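You operate a simulated robot arm through the tools that you are given. There is no shell and no other tool. Be economical: measure what you need, move in short steps, check, and stop when the job is done.

You run a simulated two-armed robot. Do the job below in one go: nothing can be reset, and whatever is moved stays where it is left.

JOB
Put the 36 mm socket from the wooden bench top on the steel bench top and the 30 mm socket in the black tray. Fetch the white cube from the wooden bench top and set it on the ledge under the scale. Take the tape roll from the wooden bench top and put it on the steel bench top. Put the 27 mm silver ring from the wooden bench top on top of the brown carton there and the 16 mm silver ring on the ledge under the scale. Put one of the small grey oil cans from the steel bench top on the wooden bench top. Open the fourth chest drawer from the top, fetch the low orange tray and set it in the inside from the top of the fourth chest drawer, then shut the drawer. Take the white hose and leave it on the top of the blue tool chest. Take the big silver pin and put it on the top of the flat mudguard. Any order will do. Set down upright: white cube, small grey oil can.

It is judged by the outcome, as a careful person would: the job done as asked, and still so three seconds after it is handed in. It fails if anything else is knocked over, pushed out of place, dropped, spilled or broken.

ROBOT AND FRAMES
Two 7-joint arms with three-finger grippers on one trunk, on a base that drives. Base frame: it is fixed to the floor where the robot stands at the start and does not move with it; the origin is under the middle of the robot, x ahead of it, y to its left, z up. Units: mm, rad, N and s.
The left shoulder is at the start at [30, 124, 1008], the right one opposite. With the tool pointing down near the work surface each hand reaches from about 100 to 780 mm from the robot's upright axis, wherever it stands, measured 20 degrees to its own side. Places, roughly: big silver pin (9x9x21 cm) [700, 4800, 900]; black tray (30x24x15 cm) [900, -300, 900]; brown carton (26x20x15 cm) [900, -600, 900]; fourth chest drawer [1200, 6400, 600]; inside of the fourth chest drawer [1200, 6400, 500]; ledge under the scale (38x19 cm) [2720, -440, 700]; low orange tray (10x7x4 cm) [700, 3100, 800]; silver ring [750, -750, 750]; small grey oil can [1000, 1750, 1000]; socket [750, 0, 750]; steel bench top [700, 2100, 800]; tape roll (6x6x4 cm) [700, -900, 800]; top of the blue tool chest [900, 6300, 1000]; top of the flat mudguard [4800, 3300, 1200]; white cube [500, 0, 750]; white hose [500, 3250, 750]; wooden bench top [700, -200, 800]. Payload 2.2 kg a hand.
The TCP of each hand is the grasp point between the finger pads, 28 mm short of the fingertips. In the tool frame z runs along the fingers and y along their closing line. The gripper opens to 102 mm. The gripper's body begins 71 mm behind the TCP.
Orientation is that of the tool frame in the base frame, as a unit quaternion [x, y, z, w]. With the fingers straight down and closing along the base's y, the tool's x points along the base's -x, its y along +y and its z along -z.

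CONTROLS
- The arms move only by the tool apply_moves. It takes "left_targets", "right_targets" or both (then of equal length, played together; a hand with none holds still); each is a list of rows, each a list of 7 numbers: the turn, a rotation vector about the tool's x, y, z in units of 6 degrees (1.0 is 6 degrees), then the shift along the tool's x, y, z in units of 30 mm (1.0 is 30 mm), then the gripper command, from -1 (shut) to 1 (fully open), values between in proportion. In form: [[rx, ry, rz, tx, ty, tz, hand], ...]. A call has 1 to 10 rows; each row shifts and turns the commanded pose from where the row before left it, along the tool's axes as they then stand. A call with a number of a shift or a turn outside -1 to 1 is refused whole. Each row takes 0.2 s and may step no farther than 50 mm and 0.15 rad from the row before; otherwise, or with a gripper value out of range, the whole call is refused. Where a pose cannot be reached the arm comes as near as it can. A force on the tool above 40 N (or 10 N above the force at the start of the call, whichever is more), or a blocked arm, ends the call early, and 0.2 s more pass. The fingers move at their own pace and stop on an object; they squeeze with about 43 N. The grip force told is the motor's: it shows also when the fingers shut on nothing. Time passes only in rows, and 0.2 s behind the last, so rows that do not move let the fingers close. The reply holds the time, the measured pose of the TCP, the force on the tool along the base axes, the opening and the grip force, in the units named above and with some noise, with the torque about the TCP (base axes, N m) and any sound that the robot's microphone picked up.
- Cameras (640 x 400 px; columns grow to the right, rows downward): "scene" is now at [46.6, -12.8, 1721]; the picture's right is [-0.15, -0.99, 0.00], its down [-0.77, 0.12, -0.63] and it looks along [0.62, -0.09, -0.78] (base axes); focal length 250 px, centre (320, 200). "left" rides on the left gripper at [72, 38, -86] in its tool frame; the picture's right is [-0.46, 0.89, 0.00], its down [-0.60, -0.32, -0.73] and it looks along [-0.65, -0.34, 0.68] (tool axes); focal length 256 px, centre (320, 200). "right" rides on the right gripper at [69, 44, -86] in its tool frame; the picture's right is [-0.53, 0.85, 0.00], its down [-0.58, -0.36, -0.73] and it looks along [-0.62, -0.39, 0.68] (tool axes); focal length 256 px, centre (320, 200). There is no depth. A picture from a camera that has moved, and an enlarged one, comes with that camera's place and axes in the base frame and with its lens.
- get_image(camera): a new picture of that camera. It takes no simulated time.
- slide_trunk(by): slides the trunk up (or, below 0, down) by that many mm; the arms and the scene camera ride with it, the base frame stays. It gives what a move gives, with no picture.
- steer(legs): drives the robot by 1 to 6 legs, each [ahead, left, turn to the left] in mm, mm and rad, along the robot's own axes; the way and the turn of a leg run together, so that a leg with both is an arc; at most 1500 mm and 3.142 rad a leg. The arms and the cameras ride along, it lands a little off, and it stops where it bumps. It gives what a move gives.
- aim_head(pan, tilt): turns the head with the scene camera to pan (to the left, within 2.496 rad either way) and tilt (down, from -0.506 to 1.204), counted from straight ahead of the robot. It gives what a move gives.
- zoom(camera, box): a new picture of the part [left, top, right, bottom] of that camera's present view, enlarged. It takes no simulated time.
- sign_off(): hands the job in; it is judged then, once.

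Work in short steps. Places have to be worked out from the pictures, the camera data and where the tool is seen: move nearer, look again, correct. Check each grasp and each placing, and mend what went wrong. You have 546 turns and 354 pictures in all, those below and enlarged ones among them. Open the grippers and draw the arms clear of the work before you hand the job in, unless the task says otherwise; then end with one line.

The tools are called as name(argument=value, ...) on one line, values as JSON. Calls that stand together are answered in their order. apply_moves: Moves the arms, as the interface text tells. Its arguments: {"type":"object","properties":{"left_targets":{"type":"array","items":{"type":"array","items":{"type":"number"}}},"right_targets":{"type":"array","items":{"type":"array","items":{"type":"number"}}}},"required":[]} The other tools are called the same way: slide_trunk (by) slides the trunk up or down; steer (legs) drives the base; aim_head (pan, tilt) turns the head that bears the scene camera; get_image (camera) takes a picture; zoom (camera, box) takes an enlarged picture of a part of a camera's view; sign_off () hands the job in.

At the start:

```text
clock: 0.0
left_eef_pos: [528.6, 49.3, 1203.8]
left_ee_rot: [0.0, 1.0, -0.001, -0.001]
left_ft_force: [-0.2, -0.1, -0.3]
left_ft_torque: [-0.01, 0.02, 0.01]
left_finger_gap: 101.7
left_gripper_force: 0.0
right_eef_pos: [341.7, -357.2, 1124.5]
right_ee_rot: [-0.001, 1.0, -0.001, 0.0]
right_ft_force: [0.4, 0.8, 0.4]
right_ft_torque: [-0.01, 0.0, 0.02]
right_finger_gap: 102.2
right_gripper_force: 0.0
trunk travel left (down, up): [-250.0, 290.0]
robot x, y, heading: [2.2, -0.4, 0.001]
head pan, tilt: [-0.15, 0.888]
```

scene: 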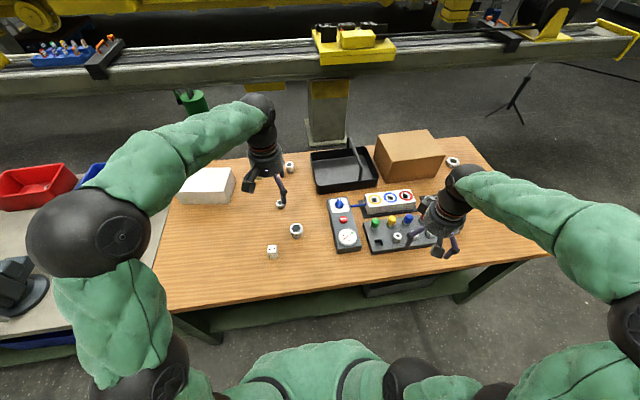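
right: 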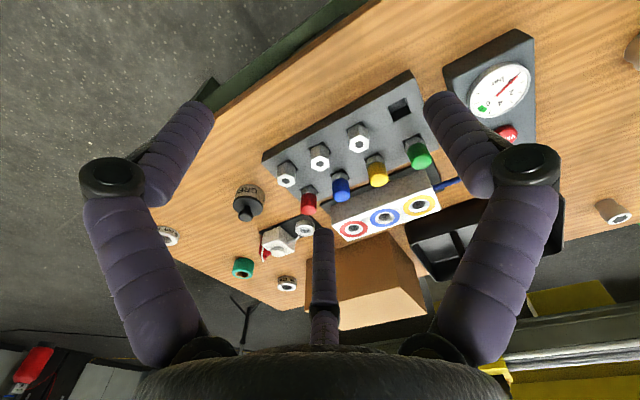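
left: 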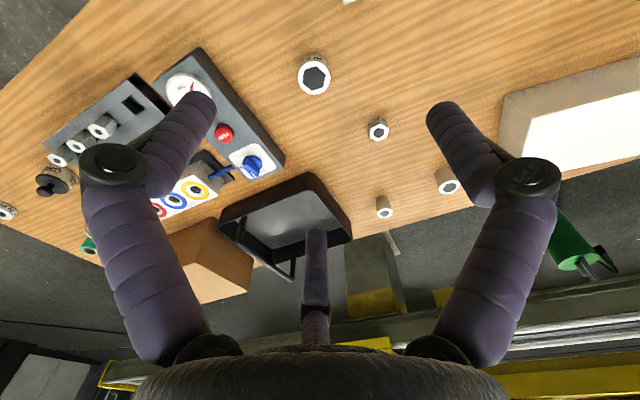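

I'll look closer at the bench to tell the sockets, rings, cube and tape apart.

zoom(camera="scene", box=[160, 130, 360, 270])

zoom(camera="scene", box=[320, 130, 520, 270])

zoom(camera="right", box=[150, 130, 350, 300])

zoom(camera="left", box=[270, 40, 490, 230])

```text
2.86 times, centred on (260, 200) of scene
camera zoom: at [46.6, -12.8, 1721.0], right [-0.15, -0.99, 0.0], down [-0.77, 0.12, -0.63], along [0.62, -0.09, -0.78], focal length 713 px, centre (491, 200)
```

zoom: 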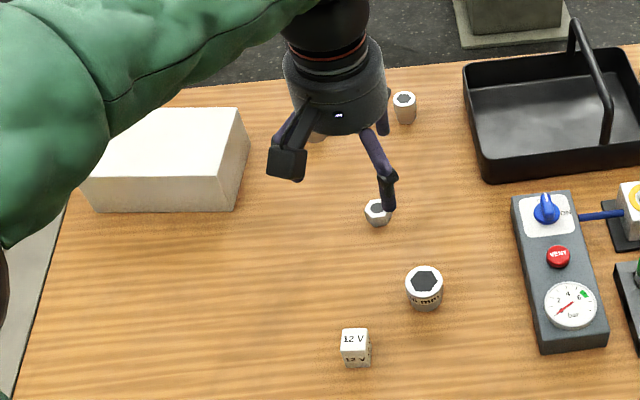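

```text
2.86 times, centred on (420, 200) of scene
camera zoom: at [46.6, -12.8, 1721.0], right [-0.15, -0.99, 0.0], down [-0.77, 0.12, -0.63], along [0.62, -0.09, -0.78], focal length 713 px, centre (34, 200)
```

zoom: 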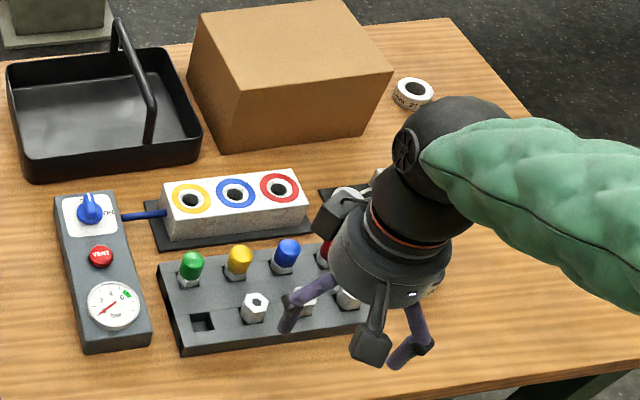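

```text
2.35 times, centred on (250, 215) of right
camera zoom: at [272.8, -311.9, 1210.8], right [0.53, 0.85, 0.0], down [0.58, -0.36, 0.73], along [0.62, -0.39, -0.68], focal length 602 px, centre (485, 165)
```

zoom: 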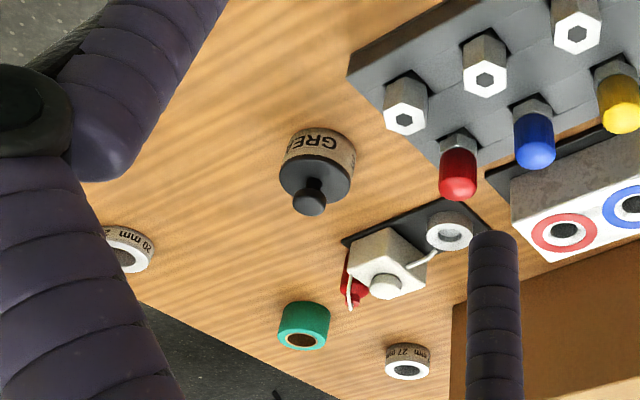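

```text
2.11 times, centred on (380, 135) of left
camera zoom: at [454.7, 88.1, 1288.7], right [0.46, 0.89, 0.0], down [0.6, -0.32, 0.73], along [0.65, -0.34, -0.68], focal length 539 px, centre (194, 337)
```

zoom: 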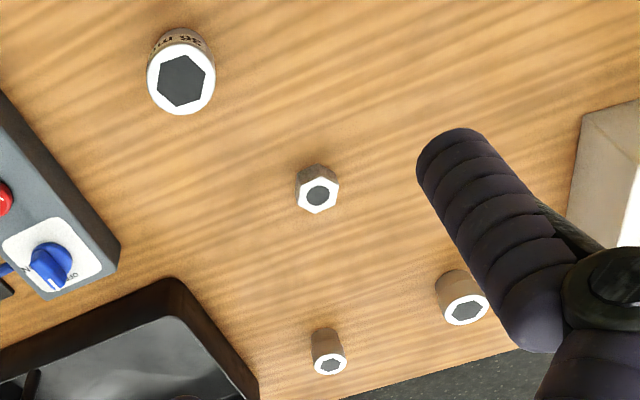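

I see several sockets, rings and the cube. I'll look around to learn the room's layout first.

aim_head(pan=-0.9, tilt=0.45)

get_image(camera="scene")

aim_head(pan=0.2, tilt=0.35)

get_image(camera="scene")

aim_head(pan=1.2, tilt=0.4)

get_image(camera="scene")

```text
clock: 1.1
left_eef_pos: [527.3, 51.0, 1203.9]
left_ee_rot: [0.0, 1.0, -0.001, 0.0]
left_ft_force: [0.3, -0.3, -0.1]
left_ft_torque: [0.02, 0.01, 0.01]
left_finger_gap: 101.8
left_gripper_force: 0.1
right_eef_pos: [341.1, -356.9, 1125.3]
right_ee_rot: [0.0, 1.0, 0.0, 0.0]
right_ft_force: [-0.4, -1.0, 0.4]
right_ft_torque: [0.01, 0.02, 0.03]
right_finger_gap: 102.1
right_gripper_force: 0.1
trunk travel left (down, up): [-250.0, 290.0]
robot x, y, heading: [1.3, -2.8, 0.005]
head pan, tilt: [-0.901, 0.45]
```

```text
346 pictures are left
camera scene: at [28.5, -73.4, 1758.4], right [-0.78, -0.62, 0.0], down [-0.27, 0.34, -0.9], along [0.56, -0.7, -0.44], focal length 250 px, centre (320, 200)
```

scene: 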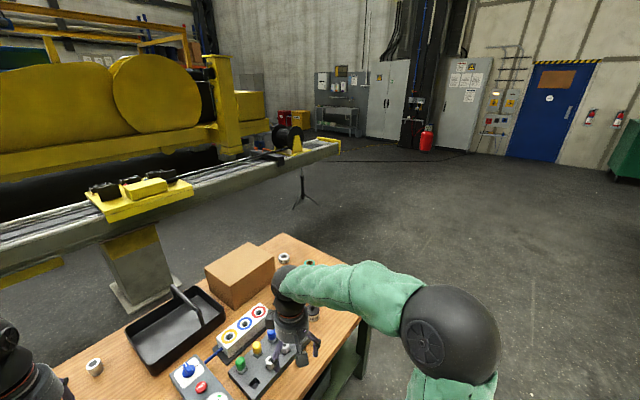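

```text
clock: 2.4
left_eef_pos: [528.8, 50.8, 1203.9]
left_ee_rot: [0.0, 1.0, 0.0, 0.001]
left_ft_force: [-0.4, 0.6, 0.1]
left_ft_torque: [-0.03, -0.01, 0.03]
left_finger_gap: 101.7
left_gripper_force: 0.1
right_eef_pos: [341.2, -357.6, 1125.5]
right_ee_rot: [0.0, 1.0, 0.001, 0.0]
right_ft_force: [0.9, 0.0, -0.9]
right_ft_torque: [0.0, -0.03, -0.05]
right_finger_gap: 101.9
right_gripper_force: 0.0
trunk travel left (down, up): [-250.0, 290.0]
robot x, y, heading: [-2.4, 3.6, -0.004]
head pan, tilt: [0.201, 0.351]
```

```text
345 pictures are left
camera scene: at [62.6, 17.1, 1767.6], right [0.2, -0.98, 0.0], down [-0.34, -0.07, -0.94], along [0.92, 0.19, -0.34], focal length 250 px, centre (320, 200)
```

scene: 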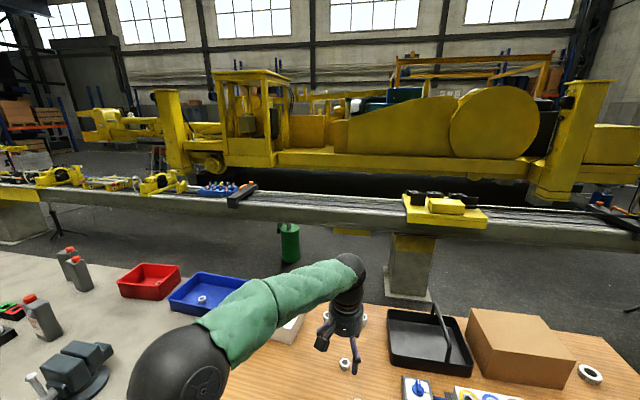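

```text
clock: 3.7
left_eef_pos: [528.0, 48.9, 1203.7]
left_ee_rot: [0.001, 1.0, 0.0, 0.0]
left_ft_force: [0.6, 0.7, -0.6]
left_ft_torque: [0.0, 0.0, 0.03]
left_finger_gap: 102.2
left_gripper_force: 0.2
right_eef_pos: [342.4, -357.1, 1123.5]
right_ee_rot: [0.0, 1.0, -0.001, 0.0]
right_ft_force: [-1.1, 0.3, -0.2]
right_ft_torque: [0.03, -0.02, -0.01]
right_finger_gap: 101.8
right_gripper_force: 0.0
trunk travel left (down, up): [-250.0, 290.0]
robot x, y, heading: [-1.8, -4.4, -0.001]
head pan, tilt: [1.201, 0.4]
```

```text
344 pictures are left
camera scene: at [4.9, 84.9, 1763.1], right [0.93, -0.36, 0.0], down [-0.14, -0.36, -0.92], along [0.33, 0.86, -0.39], focal length 250 px, centre (320, 200)
```

scene: 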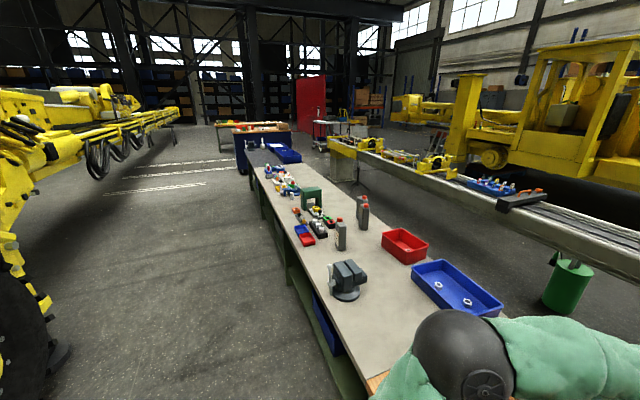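

I'll zoom towards the scale ledge and the mudguard to understand where they are.

aim_head(pan=-0.05, tilt=0.25)

zoom(camera="scene", box=[240, 150, 440, 280])

zoom(camera="scene", box=[20, 100, 260, 260])

aim_head(pan=1.2, tilt=0.3)

zoom(camera="scene", box=[200, 100, 400, 240])

```text
clock: 5.1
left_eef_pos: [528.4, 49.6, 1203.7]
left_ee_rot: [0.0, 1.0, 0.0, 0.0]
left_ft_force: [0.7, 0.4, 0.4]
left_ft_torque: [-0.01, 0.01, -0.03]
left_finger_gap: 102.0
left_gripper_force: 0.0
right_eef_pos: [341.5, -357.5, 1124.0]
right_ee_rot: [0.0, 1.0, -0.001, 0.0]
right_ft_force: [-0.6, 0.3, 0.1]
right_ft_torque: [0.02, 0.01, 0.0]
right_finger_gap: 102.1
right_gripper_force: 0.1
trunk travel left (down, up): [-250.0, 290.0]
robot x, y, heading: [-0.5, 2.4, 0.001]
head pan, tilt: [-0.051, 0.25]
```

```text
3.08 times, centred on (340, 215) of scene
camera zoom: at [64.6, -6.0, 1777.1], right [-0.05, -1.0, 0.0], down [-0.25, 0.01, -0.97], along [0.97, -0.05, -0.25], focal length 768 px, centre (258, 154)
```

zoom: 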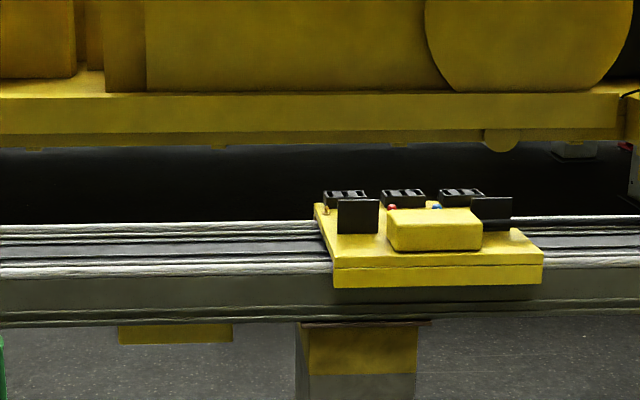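

```text
2.50 times, centred on (140, 180) of scene
camera zoom: at [64.6, -6.0, 1777.1], right [-0.05, -1.0, 0.0], down [-0.25, 0.01, -0.97], along [0.97, -0.05, -0.25], focal length 624 px, centre (770, 250)
```

zoom: 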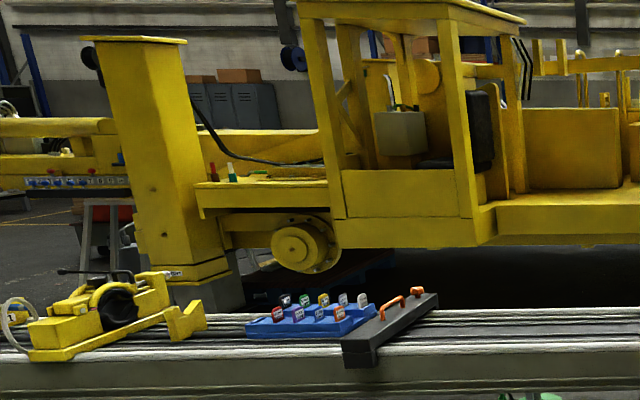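

```text
clock: 6.6
left_eef_pos: [528.4, 50.0, 1203.4]
left_ee_rot: [0.0, 1.0, 0.0, 0.0]
left_ft_force: [-0.1, -0.6, 0.5]
left_ft_torque: [0.0, 0.01, 0.01]
left_finger_gap: 102.1
left_gripper_force: 0.1
right_eef_pos: [341.2, -356.4, 1125.2]
right_ee_rot: [0.0, 1.0, 0.0, 0.001]
right_ft_force: [0.6, -0.1, 0.7]
right_ft_torque: [0.03, -0.03, 0.0]
right_finger_gap: 102.2
right_gripper_force: 0.1
trunk travel left (down, up): [-250.0, 290.0]
robot x, y, heading: [-2.0, -0.4, 0.001]
head pan, tilt: [1.201, 0.3]
```

```text
2.86 times, centred on (300, 170) of scene
camera zoom: at [5.2, 85.6, 1772.4], right [0.93, -0.36, 0.0], down [-0.11, -0.28, -0.96], along [0.35, 0.89, -0.3], focal length 713 px, centre (377, 286)
```

zoom: 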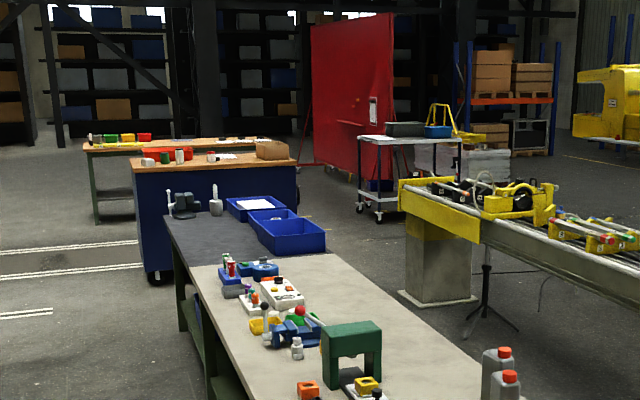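

The beam stands at x≈2400 with an aisle between it and the bench. I'll look straight down to see how much room there is between my base and the bench edge.

aim_head(pan=0.0, tilt=1.2)

get_image(camera="scene")

```text
clock: 8.0
left_eef_pos: [528.8, 49.5, 1203.0]
left_ee_rot: [-0.001, 1.0, -0.001, -0.001]
left_ft_force: [-0.3, 0.4, 0.6]
left_ft_torque: [0.03, 0.02, 0.02]
left_finger_gap: 102.2
left_gripper_force: 0.0
right_eef_pos: [341.0, -356.3, 1123.5]
right_ee_rot: [-0.001, 1.0, -0.001, 0.0]
right_ft_force: [-0.7, 0.0, -0.3]
right_ft_torque: [0.04, -0.02, -0.01]
right_finger_gap: 102.1
right_gripper_force: 0.2
trunk travel left (down, up): [-250.0, 290.0]
robot x, y, heading: [-0.4, -0.9, -0.003]
head pan, tilt: [0.0, 1.201]
```

```text
340 pictures are left
camera scene: at [27.3, -1.3, 1700.3], right [0.0, -1.0, 0.0], down [-0.93, 0.0, -0.36], along [0.36, 0.0, -0.93], focal length 250 px, centre (320, 200)
```

scene: 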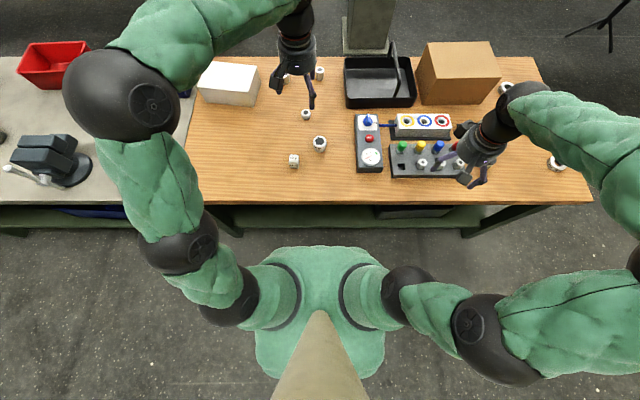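

Zooming on the back-row sockets and the rings with this steeper view.

zoom(camera="scene", box=[250, 50, 350, 180])

zoom(camera="scene", box=[440, 60, 600, 180])

```text
3.08 times, centred on (300, 115) of scene
camera zoom: at [27.3, -1.3, 1700.3], right [0.0, -1.0, 0.0], down [-0.93, 0.0, -0.36], along [0.36, 0.0, -0.93], focal length 768 px, centre (382, 462)
```

zoom: 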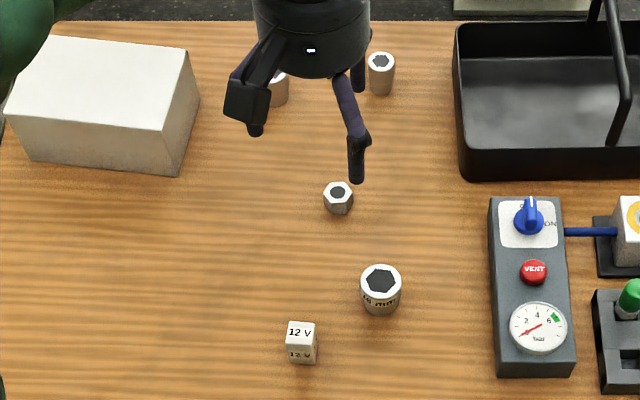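

```text
3.33 times, centred on (520, 120) of scene
camera zoom: at [27.3, -1.3, 1700.3], right [0.0, -1.0, 0.0], down [-0.93, 0.0, -0.36], along [0.36, 0.0, -0.93], focal length 832 px, centre (-347, 467)
```

zoom: 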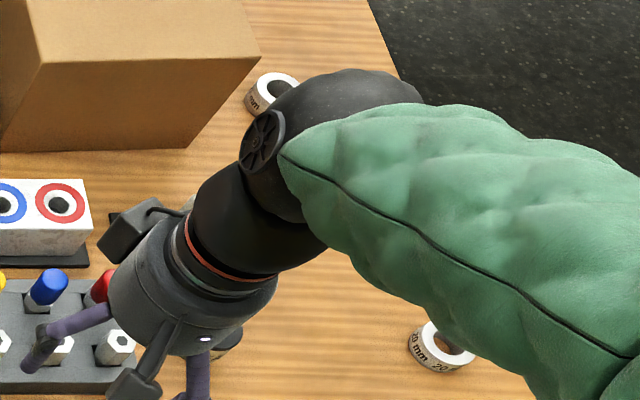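

Labels: big socket near x≈600 is the likely 36; rings read 27 (by the carton) and 20 (front right). I'll drive ahead 130 mm and down toward the bench with the left hand to read the back sockets.

steer(legs=[[130, 0, 0]])

get_image(camera="left")

get_image(camera="right")

get_image(camera="scene")

```text
clock: 9.2
left_eef_pos: [660.0, 49.2, 1203.0]
left_ee_rot: [0.002, 1.0, 0.0, -0.001]
left_ft_force: [1.9, -0.5, -0.1]
left_ft_torque: [0.0, 0.04, -0.03]
left_finger_gap: 102.0
left_gripper_force: 0.2
right_eef_pos: [472.0, -358.2, 1123.3]
right_ee_rot: [0.002, 1.0, 0.0, -0.001]
right_ft_force: [-0.1, -0.4, -0.6]
right_ft_torque: [-0.01, 0.01, 0.01]
right_finger_gap: 102.0
right_gripper_force: 0.0
trunk travel left (down, up): [-250.0, 290.0]
robot x, y, heading: [129.6, -2.8, -0.007]
head pan, tilt: [0.0, 1.201]
```

```text
337 pictures are left
camera left: at [587.2, 86.4, 1288.0], right [0.47, 0.88, 0.0], down [0.6, -0.32, 0.73], along [0.65, -0.34, -0.68], focal length 256 px, centre (320, 200)
```

left: 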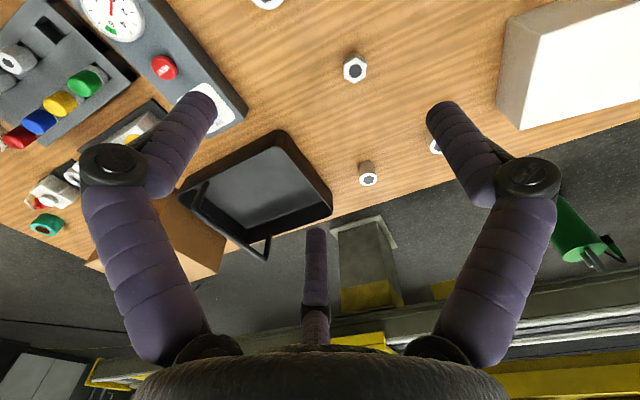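

```text
336 pictures are left
camera right: at [404.0, -312.9, 1210.4], right [0.54, 0.84, 0.0], down [0.58, -0.37, 0.73], along [0.62, -0.39, -0.68], focal length 256 px, centre (320, 200)
```

right: 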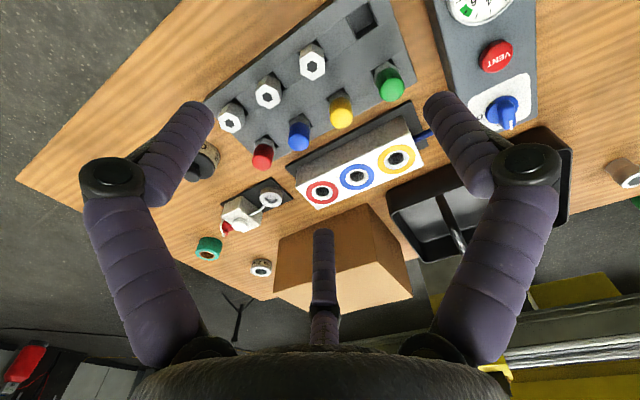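

```text
335 pictures are left
camera scene: at [160.1, -1.7, 1700.2], right [0.0, -1.0, 0.0], down [-0.93, 0.0, -0.36], along [0.36, 0.0, -0.93], focal length 250 px, centre (320, 200)
```

scene: 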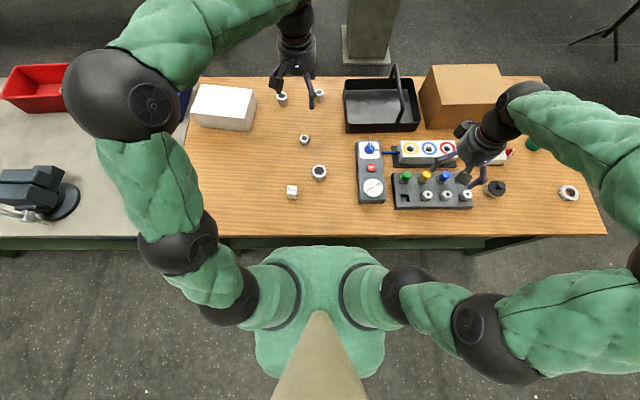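

I'll zoom to read the socket labels and look for the 16 mm ring and tape.

zoom(camera="scene", box=[260, 70, 360, 210])

zoom(camera="right", box=[180, 140, 300, 290])

zoom(camera="left", box=[310, 30, 470, 210])

zoom(camera="scene", box=[470, 70, 600, 220])

```text
2.86 times, centred on (310, 140) of scene
camera zoom: at [160.1, -1.7, 1700.2], right [0.0, -1.0, 0.0], down [-0.93, 0.0, -0.36], along [0.36, 0.0, -0.93], focal length 713 px, centre (349, 371)
```

zoom: 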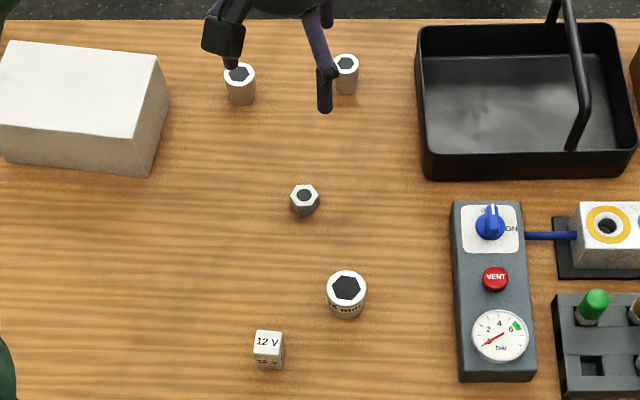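

```text
2.67 times, centred on (240, 215) of right
camera zoom: at [404.0, -312.9, 1210.4], right [0.54, 0.84, 0.0], down [0.58, -0.37, 0.73], along [0.62, -0.39, -0.68], focal length 683 px, centre (533, 160)
```

zoom: 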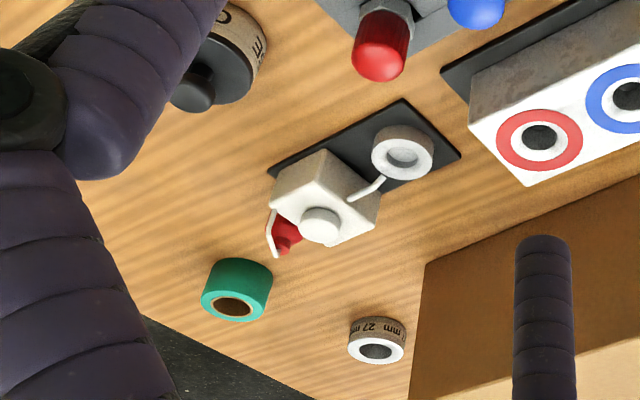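

```text
2.22 times, centred on (390, 120) of left
camera zoom: at [587.2, 86.4, 1288.0], right [0.47, 0.88, 0.0], down [0.6, -0.32, 0.73], along [0.65, -0.34, -0.68], focal length 569 px, centre (164, 378)
```

zoom: 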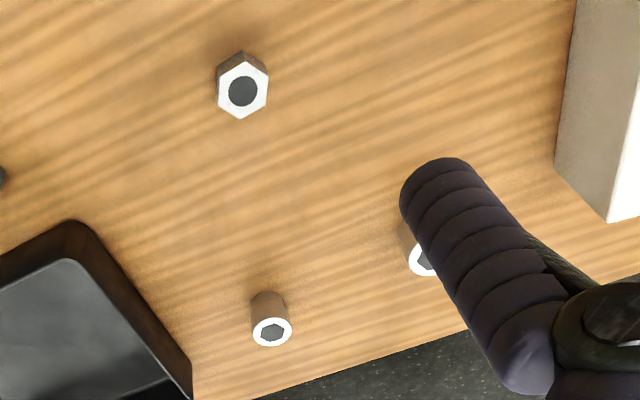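

```text
2.67 times, centred on (535, 145) of scene
camera zoom: at [160.1, -1.7, 1700.2], right [0.0, -1.0, 0.0], down [-0.93, 0.0, -0.36], along [0.36, 0.0, -0.93], focal length 666 px, centre (-253, 347)
```

zoom: 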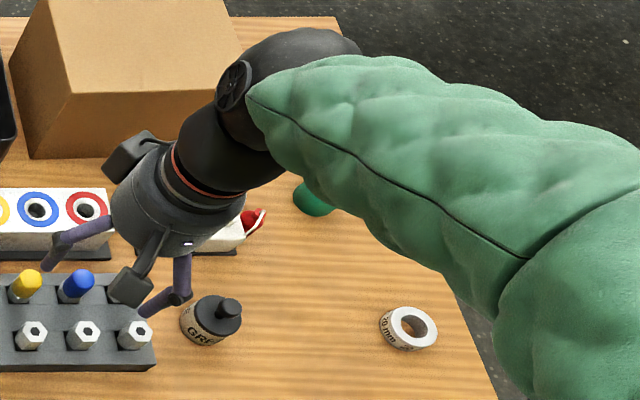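

Now I lower the left hand towards the back sockets to read them close up.

apply_moves(left_targets=[[0, 0, 0, -0.5, 0.33, 0.9, 1], [0, 0, 0, -0.5, 0.33, 0.9, 1], [0, 0, 0, -0.5, 0.33, 0.9, 1], [0, 0, 0, -0.5, 0.33, 0.9, 1], [0, 0, 0, -0.5, 0.33, 0.9, 1], [0, 0, 0, -0.5, 0.33, 0.9, 1], [0, 0, 0, -0.5, 0.33, 0.9, 1]])

get_image(camera="left")

```text
clock: 10.8
left_eef_pos: [767.1, 118.8, 1015.9]
left_ee_rot: [0.002, 1.0, 0.001, 0.0]
left_ft_force: [1.0, -0.1, 0.6]
left_ft_torque: [0.01, 0.04, -0.02]
left_finger_gap: 102.2
left_gripper_force: 0.0
right_eef_pos: [471.8, -357.8, 1124.7]
right_ee_rot: [0.002, 1.0, 0.001, -0.001]
right_ft_force: [-0.5, 0.3, 0.0]
right_ft_torque: [0.01, 0.04, 0.02]
right_finger_gap: 102.2
right_gripper_force: 0.1
trunk travel left (down, up): [-250.0, 290.0]
robot x, y, heading: [129.9, 3.2, -0.003]
head pan, tilt: [0.0, 1.201]
```

```text
330 pictures are left
camera left: at [694.6, 157.1, 1100.8], right [0.47, 0.88, 0.0], down [0.6, -0.32, 0.73], along [0.65, -0.34, -0.68], focal length 256 px, centre (320, 200)
```

left: 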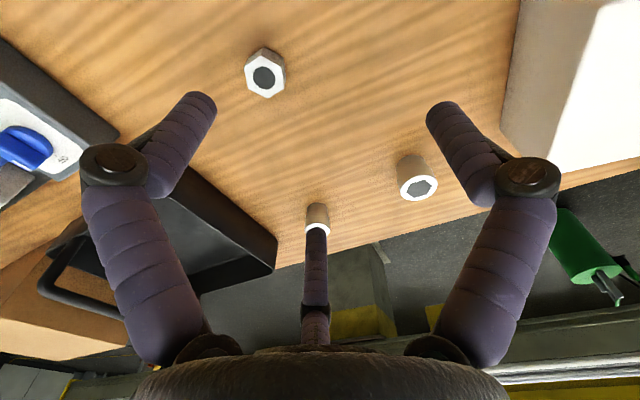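

zoom(camera="left", box=[380, 140, 460, 210])

zoom(camera="scene", box=[270, 80, 340, 120])

zoom(camera="scene", box=[290, 155, 350, 195])

```text
5.71 times, centred on (420, 175) of left
camera zoom: at [694.6, 157.1, 1100.8], right [0.47, 0.88, 0.0], down [0.6, -0.32, 0.73], along [0.65, -0.34, -0.68], focal length 1463 px, centre (-251, 343)
```

zoom: 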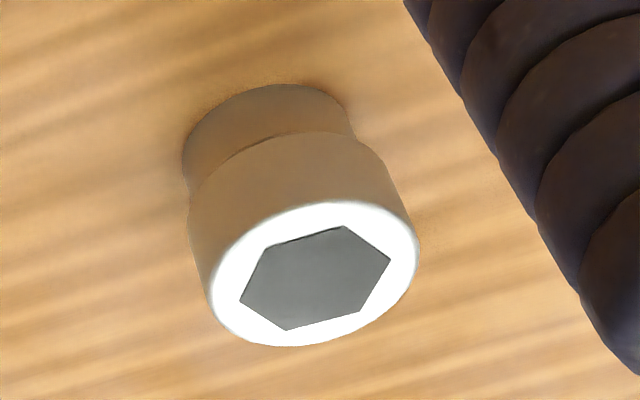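

```text
9.14 times, centred on (305, 100) of scene
camera zoom: at [159.1, -1.3, 1700.2], right [0.0, -1.0, 0.0], down [-0.93, 0.0, -0.36], along [0.36, 0.0, -0.93], focal length 2282 px, centre (457, 1114)
```

zoom: 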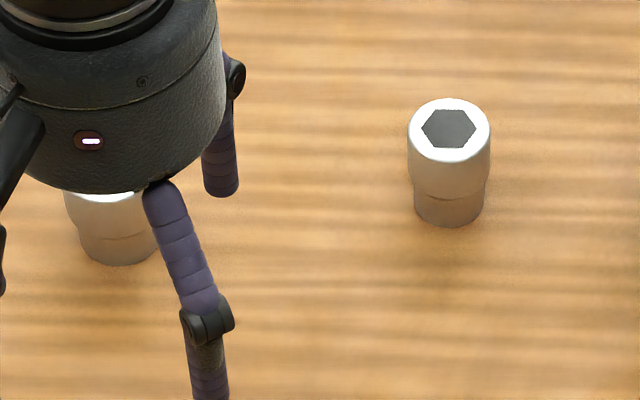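

```text
10.00 times, centred on (320, 175) of scene
camera zoom: at [159.1, -1.3, 1700.2], right [0.0, -1.0, 0.0], down [-0.93, 0.0, -0.36], along [0.36, 0.0, -0.93], focal length 2496 px, centre (320, 450)
```

zoom: 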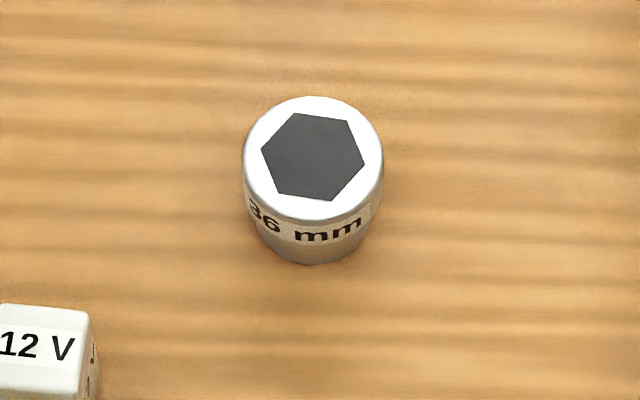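

The near socket reads 36; the two at the back have labels turned away, the left one is nearer 30 by size. I'll tilt the left hand forward for reach and hover over that left back socket (≈[977,163]).

apply_moves(left_targets=[[0, -1, 0, 0, 0, 0, 1], [0, -1, 0, 0, 0, 0, 1], [0, -1, 0, 0, 0, 0, 1], [0, -1, 0, 0, 0, 0, 1]])

apply_moves(left_targets=[[0, 0, 0, -0.74, 0.21, 0.78, 1], [0, 0, 0, -0.74, 0.21, 0.78, 1], [0, 0, 0, -0.74, 0.21, 0.78, 1], [0, 0, 0, -0.74, 0.21, 0.78, 1], [0, 0, 0, -0.74, 0.21, 0.78, 1], [0, 0, 0, -0.74, 0.21, 0.78, 1], [0, 0, 0, -0.74, 0.21, 0.78, 1]])

get_image(camera="left")

get_image(camera="scene")

```text
clock: 11.8
left_eef_pos: [764.4, 117.5, 1015.1]
left_ee_rot: [0.002, 0.978, 0.0, 0.209]
left_ft_force: [-0.2, 0.2, -0.1]
left_ft_torque: [0.03, 0.03, 0.0]
left_finger_gap: 101.9
left_gripper_force: 0.1
right_eef_pos: [470.4, -357.8, 1124.7]
right_ee_rot: [0.001, 1.0, 0.0, 0.0]
right_ft_force: [-0.1, 0.2, -0.3]
right_ft_torque: [0.0, -0.02, -0.02]
right_finger_gap: 102.0
right_gripper_force: 0.1
trunk travel left (down, up): [-250.0, 290.0]
robot x, y, heading: [131.0, -2.0, -0.005]
head pan, tilt: [0.0, 1.201]
```

```text
clock: 13.4
left_eef_pos: [974.2, 158.1, 925.2]
left_ee_rot: [0.003, 0.979, -0.001, 0.206]
left_ft_force: [-1.1, -1.0, -1.4]
left_ft_torque: [0.04, -0.04, 0.03]
left_finger_gap: 101.8
left_gripper_force: 0.1
right_eef_pos: [472.1, -359.1, 1123.9]
right_ee_rot: [0.002, 1.0, 0.0, -0.001]
right_ft_force: [0.5, -0.3, -0.3]
right_ft_torque: [-0.04, 0.01, -0.04]
right_finger_gap: 102.0
right_gripper_force: 0.0
trunk travel left (down, up): [-250.0, 290.0]
robot x, y, heading: [130.0, -3.2, -0.003]
head pan, tilt: [0.0, 1.201]
```

```text
326 pictures are left
camera left: at [871.9, 196.8, 974.6], right [0.43, 0.88, 0.19], down [0.26, -0.32, 0.91], along [0.87, -0.34, -0.36], focal length 256 px, centre (320, 200)
```

left: 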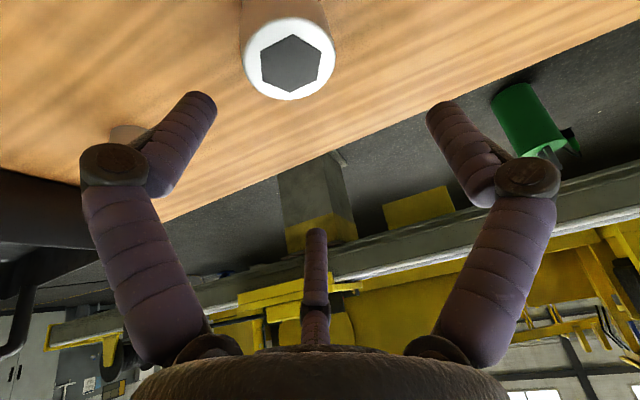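

```text
325 pictures are left
camera scene: at [159.5, -1.8, 1700.1], right [0.0, -1.0, 0.0], down [-0.93, 0.0, -0.36], along [0.36, 0.0, -0.93], focal length 250 px, centre (320, 200)
```

scene: 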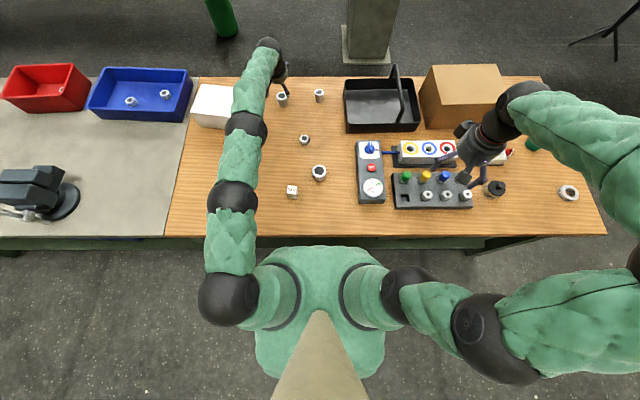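

Arm reaches. The socket top is roughly at [966,161]; I go down 30 mm and look again.

apply_moves(left_targets=[[0, 0, 0, 0.65, 0.1, 0.8, 1]])

get_image(camera="left")

```text
clock: 13.8
left_eef_pos: [966.1, 163.3, 896.7]
left_ee_rot: [0.001, 0.978, -0.001, 0.209]
left_ft_force: [0.4, -0.2, 0.5]
left_ft_torque: [-0.02, 0.06, -0.04]
left_finger_gap: 102.0
left_gripper_force: 0.0
right_eef_pos: [472.8, -358.3, 1124.9]
right_ee_rot: [0.002, 1.0, 0.0, -0.001]
right_ft_force: [-0.2, -0.5, 0.1]
right_ft_torque: [0.01, 0.01, 0.05]
right_finger_gap: 101.9
right_gripper_force: 0.1
trunk travel left (down, up): [-250.0, 290.0]
robot x, y, heading: [130.7, 4.3, -0.002]
head pan, tilt: [0.0, 1.201]
```

```text
324 pictures are left
camera left: at [862.9, 201.5, 944.9], right [0.43, 0.88, 0.19], down [0.25, -0.32, 0.91], along [0.87, -0.34, -0.36], focal length 256 px, centre (320, 200)
```

left: 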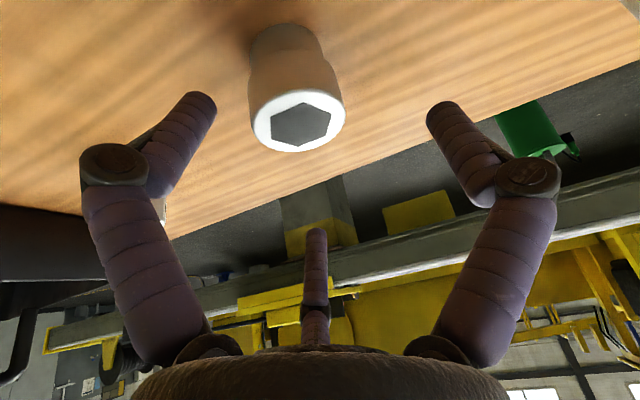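

Triangulating the two views puts its top at about [954,164,866] and it is ~44 mm wide. I move down around it and close.

apply_moves(left_targets=[[0, 0, 0, 0.54, 0, 0.71, 1], [0, 0, 0, 0.54, 0, 0.71, 1]])

get_image(camera="left")

```text
clock: 14.4
left_eef_pos: [952.6, 161.1, 853.4]
left_ee_rot: [0.002, 0.977, 0.0, 0.212]
left_ft_force: [-14.8, -8.0, 31.1]
left_ft_torque: [-1.13, 1.86, 0.02]
left_finger_gap: 103.3
left_gripper_force: 0.1
right_eef_pos: [467.7, -360.6, 1125.5]
right_ee_rot: [0.001, 1.0, 0.001, 0.002]
right_ft_force: [-0.2, -0.2, 0.2]
right_ft_torque: [0.05, 0.02, -0.01]
right_finger_gap: 102.0
right_gripper_force: 0.1
trunk travel left (down, up): [-250.0, 290.0]
robot x, y, heading: [129.7, -2.4, -0.005]
head pan, tilt: [0.0, 1.201]
```

```text
323 pictures are left
camera left: at [849.6, 199.4, 900.4], right [0.43, 0.88, 0.19], down [0.24, -0.32, 0.92], along [0.87, -0.34, -0.35], focal length 256 px, centre (320, 200)
```

left: 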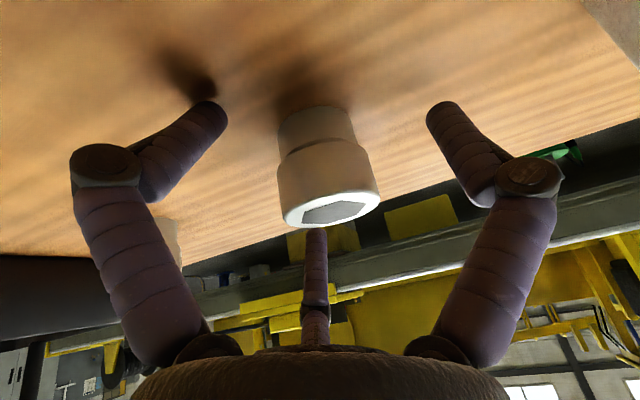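

A fingertip touched the bench (surface ≈ z 824). I lift a few mm and close on the socket.

apply_moves(left_targets=[[0, 0, 0, -0.1, 0, -0.25, 1], [0, 0, 0, 0, 0, 0, -1], [0, 0, 0, 0, 0, 0, -1], [0, 0, 0, 0, 0, 0, -1]])

get_image(camera="left")

```text
clock: 15.4
left_eef_pos: [952.6, 168.0, 857.3]
left_ee_rot: [0.001, 0.978, 0.0, 0.21]
left_ft_force: [-2.4, 4.2, 20.4]
left_ft_torque: [-0.01, 0.48, 0.16]
left_finger_gap: 54.4
left_gripper_force: 42.9
right_eef_pos: [469.8, -357.9, 1124.7]
right_ee_rot: [0.001, 1.0, 0.0, 0.0]
right_ft_force: [-0.4, -0.9, -0.6]
right_ft_torque: [-0.02, -0.01, -0.01]
right_finger_gap: 101.8
right_gripper_force: 0.1
trunk travel left (down, up): [-250.0, 290.0]
robot x, y, heading: [129.3, 0.3, -0.002]
head pan, tilt: [0.0, 1.201]
```

```text
322 pictures are left
camera left: at [850.2, 205.2, 904.3], right [0.42, 0.88, 0.19], down [0.25, -0.32, 0.91], along [0.87, -0.34, -0.36], focal length 256 px, centre (320, 200)
```

left: 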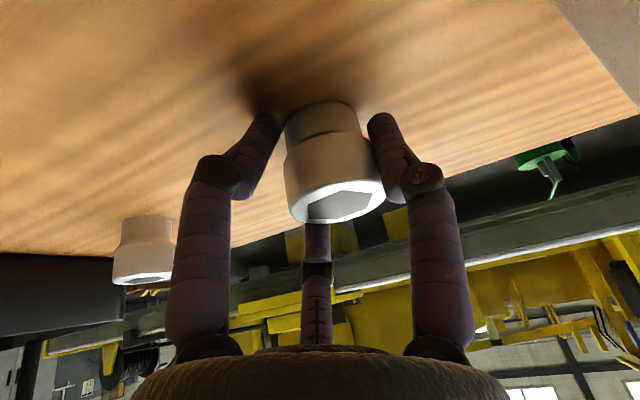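

Holding a ~54 mm body. I lift it and bring it back upright nearer to me so I can turn it and read its label.

apply_moves(left_targets=[[0, 0, 0, -0.41, 0, -0.91, -1], [0, 0, 0, -0.41, 0, -0.91, -1], [0, 0, 0, -0.41, 0, -0.91, -1], [0, 0, 0, 0.5, 0, -1, -1], [0, 0, 0, 0.5, 0, -1, -1], [0, 0, 0, 0.8, 0, -0.9, -1], [0, 1, 0, 0.8, 0, -0.5, -1], [0, 1, 0, 0.8, 0, -0.5, -1], [0, 1, 0, 0.8, 0, -0.5, -1], [0, 1, 0, 0.8, 0, 0, -1]])

apply_moves(left_targets=[[0, 0, 1, 0, 0, 0, -1], [0, 0, 1, 0, 0, 0, -1], [0, 0, 1, 0, 0, 0, -1], [0, 0, 1, 0, 0, 0, -1], [0, 0, 1, 0, 0, 0, -1], [0, 0, 1, 0, 0, 0, -1], [0, 0, 1, 0, 0, 0, -1], [0, 0, 1, 0, 0, 0, -1], [0, 0, 1, 0, 0, 0, -1], [0, 0, 1, 0, 0, 0, -1]])

get_image(camera="scene")

```text
clock: 17.6
left_eef_pos: [761.4, 165.0, 1019.6]
left_ee_rot: [0.002, 1.0, 0.0, -0.001]
left_ft_force: [-0.1, 0.1, -2.4]
left_ft_torque: [-0.01, 0.03, 0.01]
left_finger_gap: 50.4
left_gripper_force: 42.6
right_eef_pos: [470.8, -357.3, 1124.9]
right_ee_rot: [0.001, 1.0, 0.0, 0.0]
right_ft_force: [0.6, -0.7, -0.7]
right_ft_torque: [0.02, 0.01, 0.0]
right_finger_gap: 102.1
right_gripper_force: 0.0
trunk travel left (down, up): [-250.0, 290.0]
robot x, y, heading: [128.1, -3.4, -0.005]
head pan, tilt: [0.0, 1.201]
```

```text
clock: 19.9
left_eef_pos: [763.2, 163.9, 1018.1]
left_ee_rot: [0.502, 0.865, 0.0, 0.0]
left_ft_force: [0.2, -0.5, -1.9]
left_ft_torque: [0.03, 0.0, 0.01]
left_finger_gap: 50.3
left_gripper_force: 43.0
right_eef_pos: [470.9, -358.5, 1123.4]
right_ee_rot: [0.001, 1.0, -0.001, 0.0]
right_ft_force: [-0.7, 0.5, -0.7]
right_ft_torque: [0.01, -0.03, 0.04]
right_finger_gap: 102.0
right_gripper_force: 0.1
trunk travel left (down, up): [-250.0, 290.0]
robot x, y, heading: [128.3, 0.7, 0.002]
head pan, tilt: [0.0, 1.201]
```

```text
321 pictures are left
camera scene: at [158.3, -1.6, 1700.3], right [0.0, -1.0, 0.0], down [-0.93, 0.0, -0.36], along [0.36, 0.0, -0.93], focal length 250 px, centre (320, 200)
```

scene: 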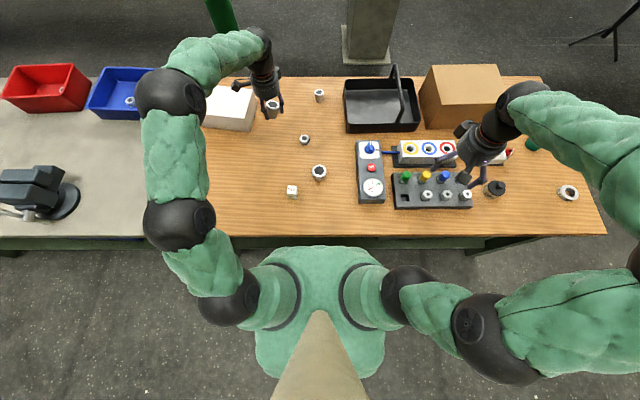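

zoom(camera="scene", box=[240, 85, 310, 130])

get_image(camera="left")

```text
8.89 times, centred on (275, 108) of scene
camera zoom: at [158.3, -1.6, 1700.3], right [0.0, -1.0, 0.0], down [-0.93, 0.0, -0.36], along [0.36, 0.0, -0.93], focal length 2219 px, centre (720, 1022)
```

zoom: 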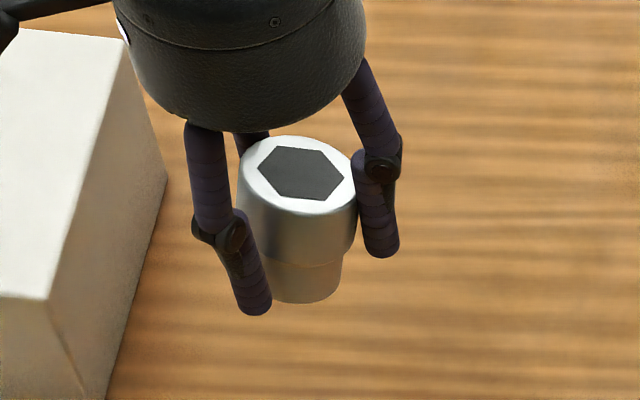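

```text
319 pictures are left
camera left: at [758.4, 245.1, 1104.2], right [1.0, 0.04, 0.0], down [0.02, -0.68, 0.73], along [0.03, -0.73, -0.68], focal length 256 px, centre (320, 200)
```

left: 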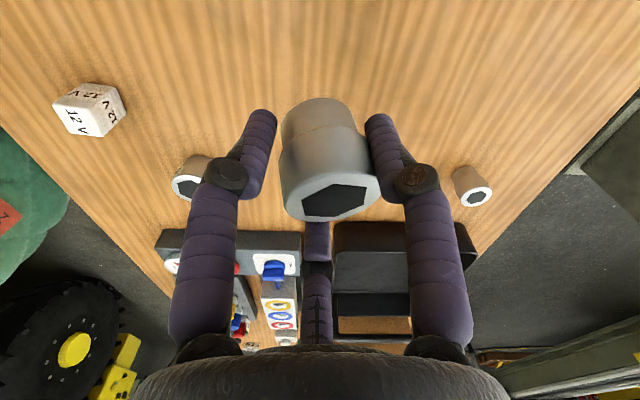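

No label yet on the sides seen; I turn it another 60–100°.

apply_moves(left_targets=[[0, 0, 1, 0, 0, 0, -1], [0, 0, 1, 0, 0, 0, -1], [0, 0, 1, 0, 0, 0, -1], [0, 0, 1, 0, 0, 0, -1], [0, 0, 1, 0, 0, 0, -1], [0, 0, 1, 0, 0, 0, -1], [0, 0, 1, 0, 0, 0, -1], [0, 0, 1, 0, 0, 0, -1], [0, 0, 1, 0, 0, 0, -1], [0, 0, 1, 0, 0, 0, -1]])

zoom(camera="scene", box=[240, 85, 310, 130])

```text
clock: 22.1
left_eef_pos: [762.6, 165.2, 1019.3]
left_ee_rot: [0.867, 0.498, 0.0, 0.0]
left_ft_force: [0.0, 0.3, -2.1]
left_ft_torque: [0.01, 0.01, -0.01]
left_finger_gap: 50.2
left_gripper_force: 43.3
right_eef_pos: [470.9, -357.8, 1124.5]
right_ee_rot: [0.002, 1.0, 0.001, 0.0]
right_ft_force: [-0.6, 0.1, 0.4]
right_ft_torque: [0.03, 0.0, 0.03]
right_finger_gap: 102.1
right_gripper_force: 0.1
trunk travel left (down, up): [-250.0, 290.0]
robot x, y, heading: [130.9, -1.2, -0.007]
head pan, tilt: [0.0, 1.201]
```

```text
8.89 times, centred on (275, 108) of scene
camera zoom: at [158.3, -1.6, 1700.3], right [0.0, -1.0, 0.0], down [-0.93, 0.0, -0.36], along [0.36, 0.0, -0.93], focal length 2219 px, centre (720, 1022)
```

zoom: 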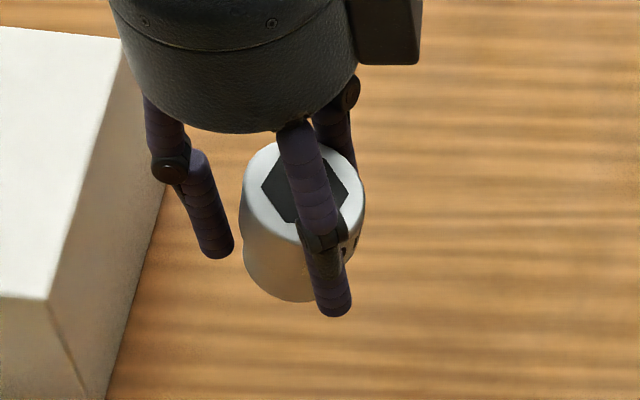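

A label edge appears on the right side; turning 54° more.

apply_moves(left_targets=[[0, 0, 1, 0, 0, 0, -1], [0, 0, 1, 0, 0, 0, -1], [0, 0, 1, 0, 0, 0, -1], [0, 0, 1, 0, 0, 0, -1], [0, 0, 1, 0, 0, 0, -1], [0, 0, 1, 0, 0, 0, -1], [0, 0, 1, 0, 0, 0, -1], [0, 0, 1, 0, 0, 0, -1], [0, 0, 1, 0, 0, 0, -1]])

zoom(camera="scene", box=[240, 85, 310, 130])

```text
clock: 24.1
left_eef_pos: [762.7, 165.4, 1019.3]
left_ee_rot: [0.999, 0.049, 0.0, -0.001]
left_ft_force: [-0.2, 0.4, -1.8]
left_ft_torque: [0.01, 0.02, 0.03]
left_finger_gap: 50.1
left_gripper_force: 43.3
right_eef_pos: [470.9, -358.2, 1124.3]
right_ee_rot: [0.002, 1.0, 0.001, 0.0]
right_ft_force: [-0.3, 0.2, 0.0]
right_ft_torque: [-0.02, 0.0, -0.01]
right_finger_gap: 102.2
right_gripper_force: 0.0
trunk travel left (down, up): [-250.0, 290.0]
robot x, y, heading: [132.4, 3.5, -0.003]
head pan, tilt: [0.0, 1.201]
```

```text
8.89 times, centred on (275, 108) of scene
camera zoom: at [158.3, -1.6, 1700.3], right [0.0, -1.0, 0.0], down [-0.93, 0.0, -0.36], along [0.36, 0.0, -0.93], focal length 2219 px, centre (720, 1022)
```

zoom: 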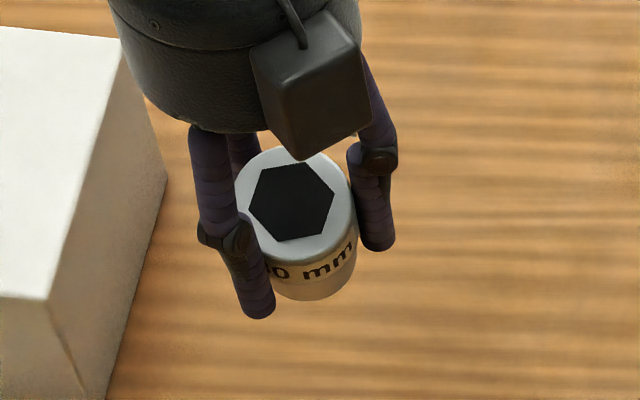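

It reads "30 mm". I drive 215 mm to the right so the black tray is in front of the left hand.

steer(legs=[[0, -215, 0]])

get_image(camera="scene")

get_image(camera="left")

```text
clock: 25.7
left_eef_pos: [762.4, -50.8, 1019.2]
left_ee_rot: [0.999, 0.053, -0.001, -0.001]
left_ft_force: [0.6, -0.3, -1.5]
left_ft_torque: [0.05, 0.01, -0.03]
left_finger_gap: 50.2
left_gripper_force: 43.0
right_eef_pos: [473.0, -573.1, 1124.2]
right_ee_rot: [0.0, 1.0, 0.001, 0.0]
right_ft_force: [0.2, 0.0, 0.1]
right_ft_torque: [0.02, 0.01, -0.01]
right_finger_gap: 102.0
right_gripper_force: 0.0
trunk travel left (down, up): [-250.0, 290.0]
robot x, y, heading: [132.5, -215.7, 0.006]
head pan, tilt: [0.0, 1.201]
```

```text
316 pictures are left
camera scene: at [158.1, -219.5, 1700.3], right [0.0, -1.0, 0.0], down [-0.93, 0.0, -0.36], along [0.36, 0.0, -0.93], focal length 250 px, centre (320, 200)
```

scene: 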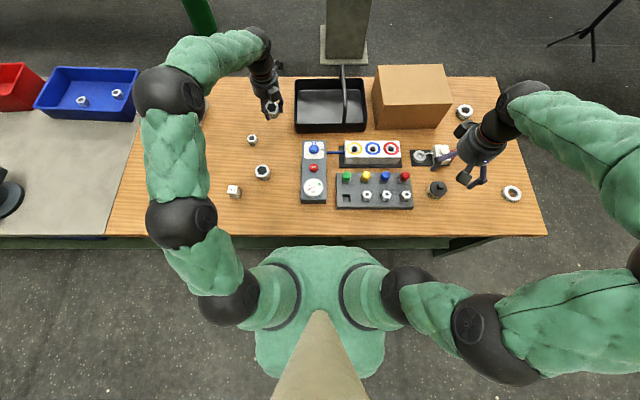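

```text
315 pictures are left
camera left: at [836.4, -80.3, 1104.4], right [-0.37, -0.93, 0.0], down [-0.63, 0.25, 0.73], along [-0.68, 0.27, -0.68], focal length 256 px, centre (320, 200)
```

left: 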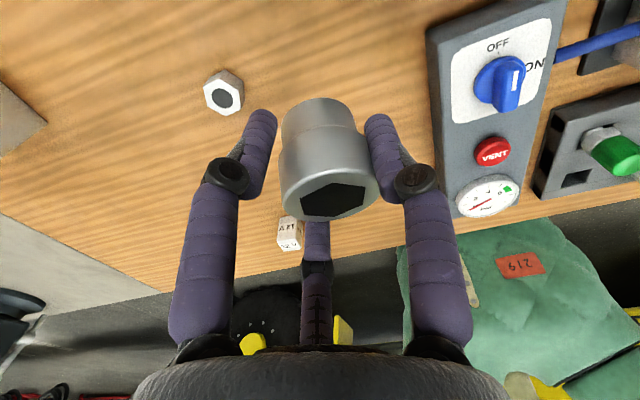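

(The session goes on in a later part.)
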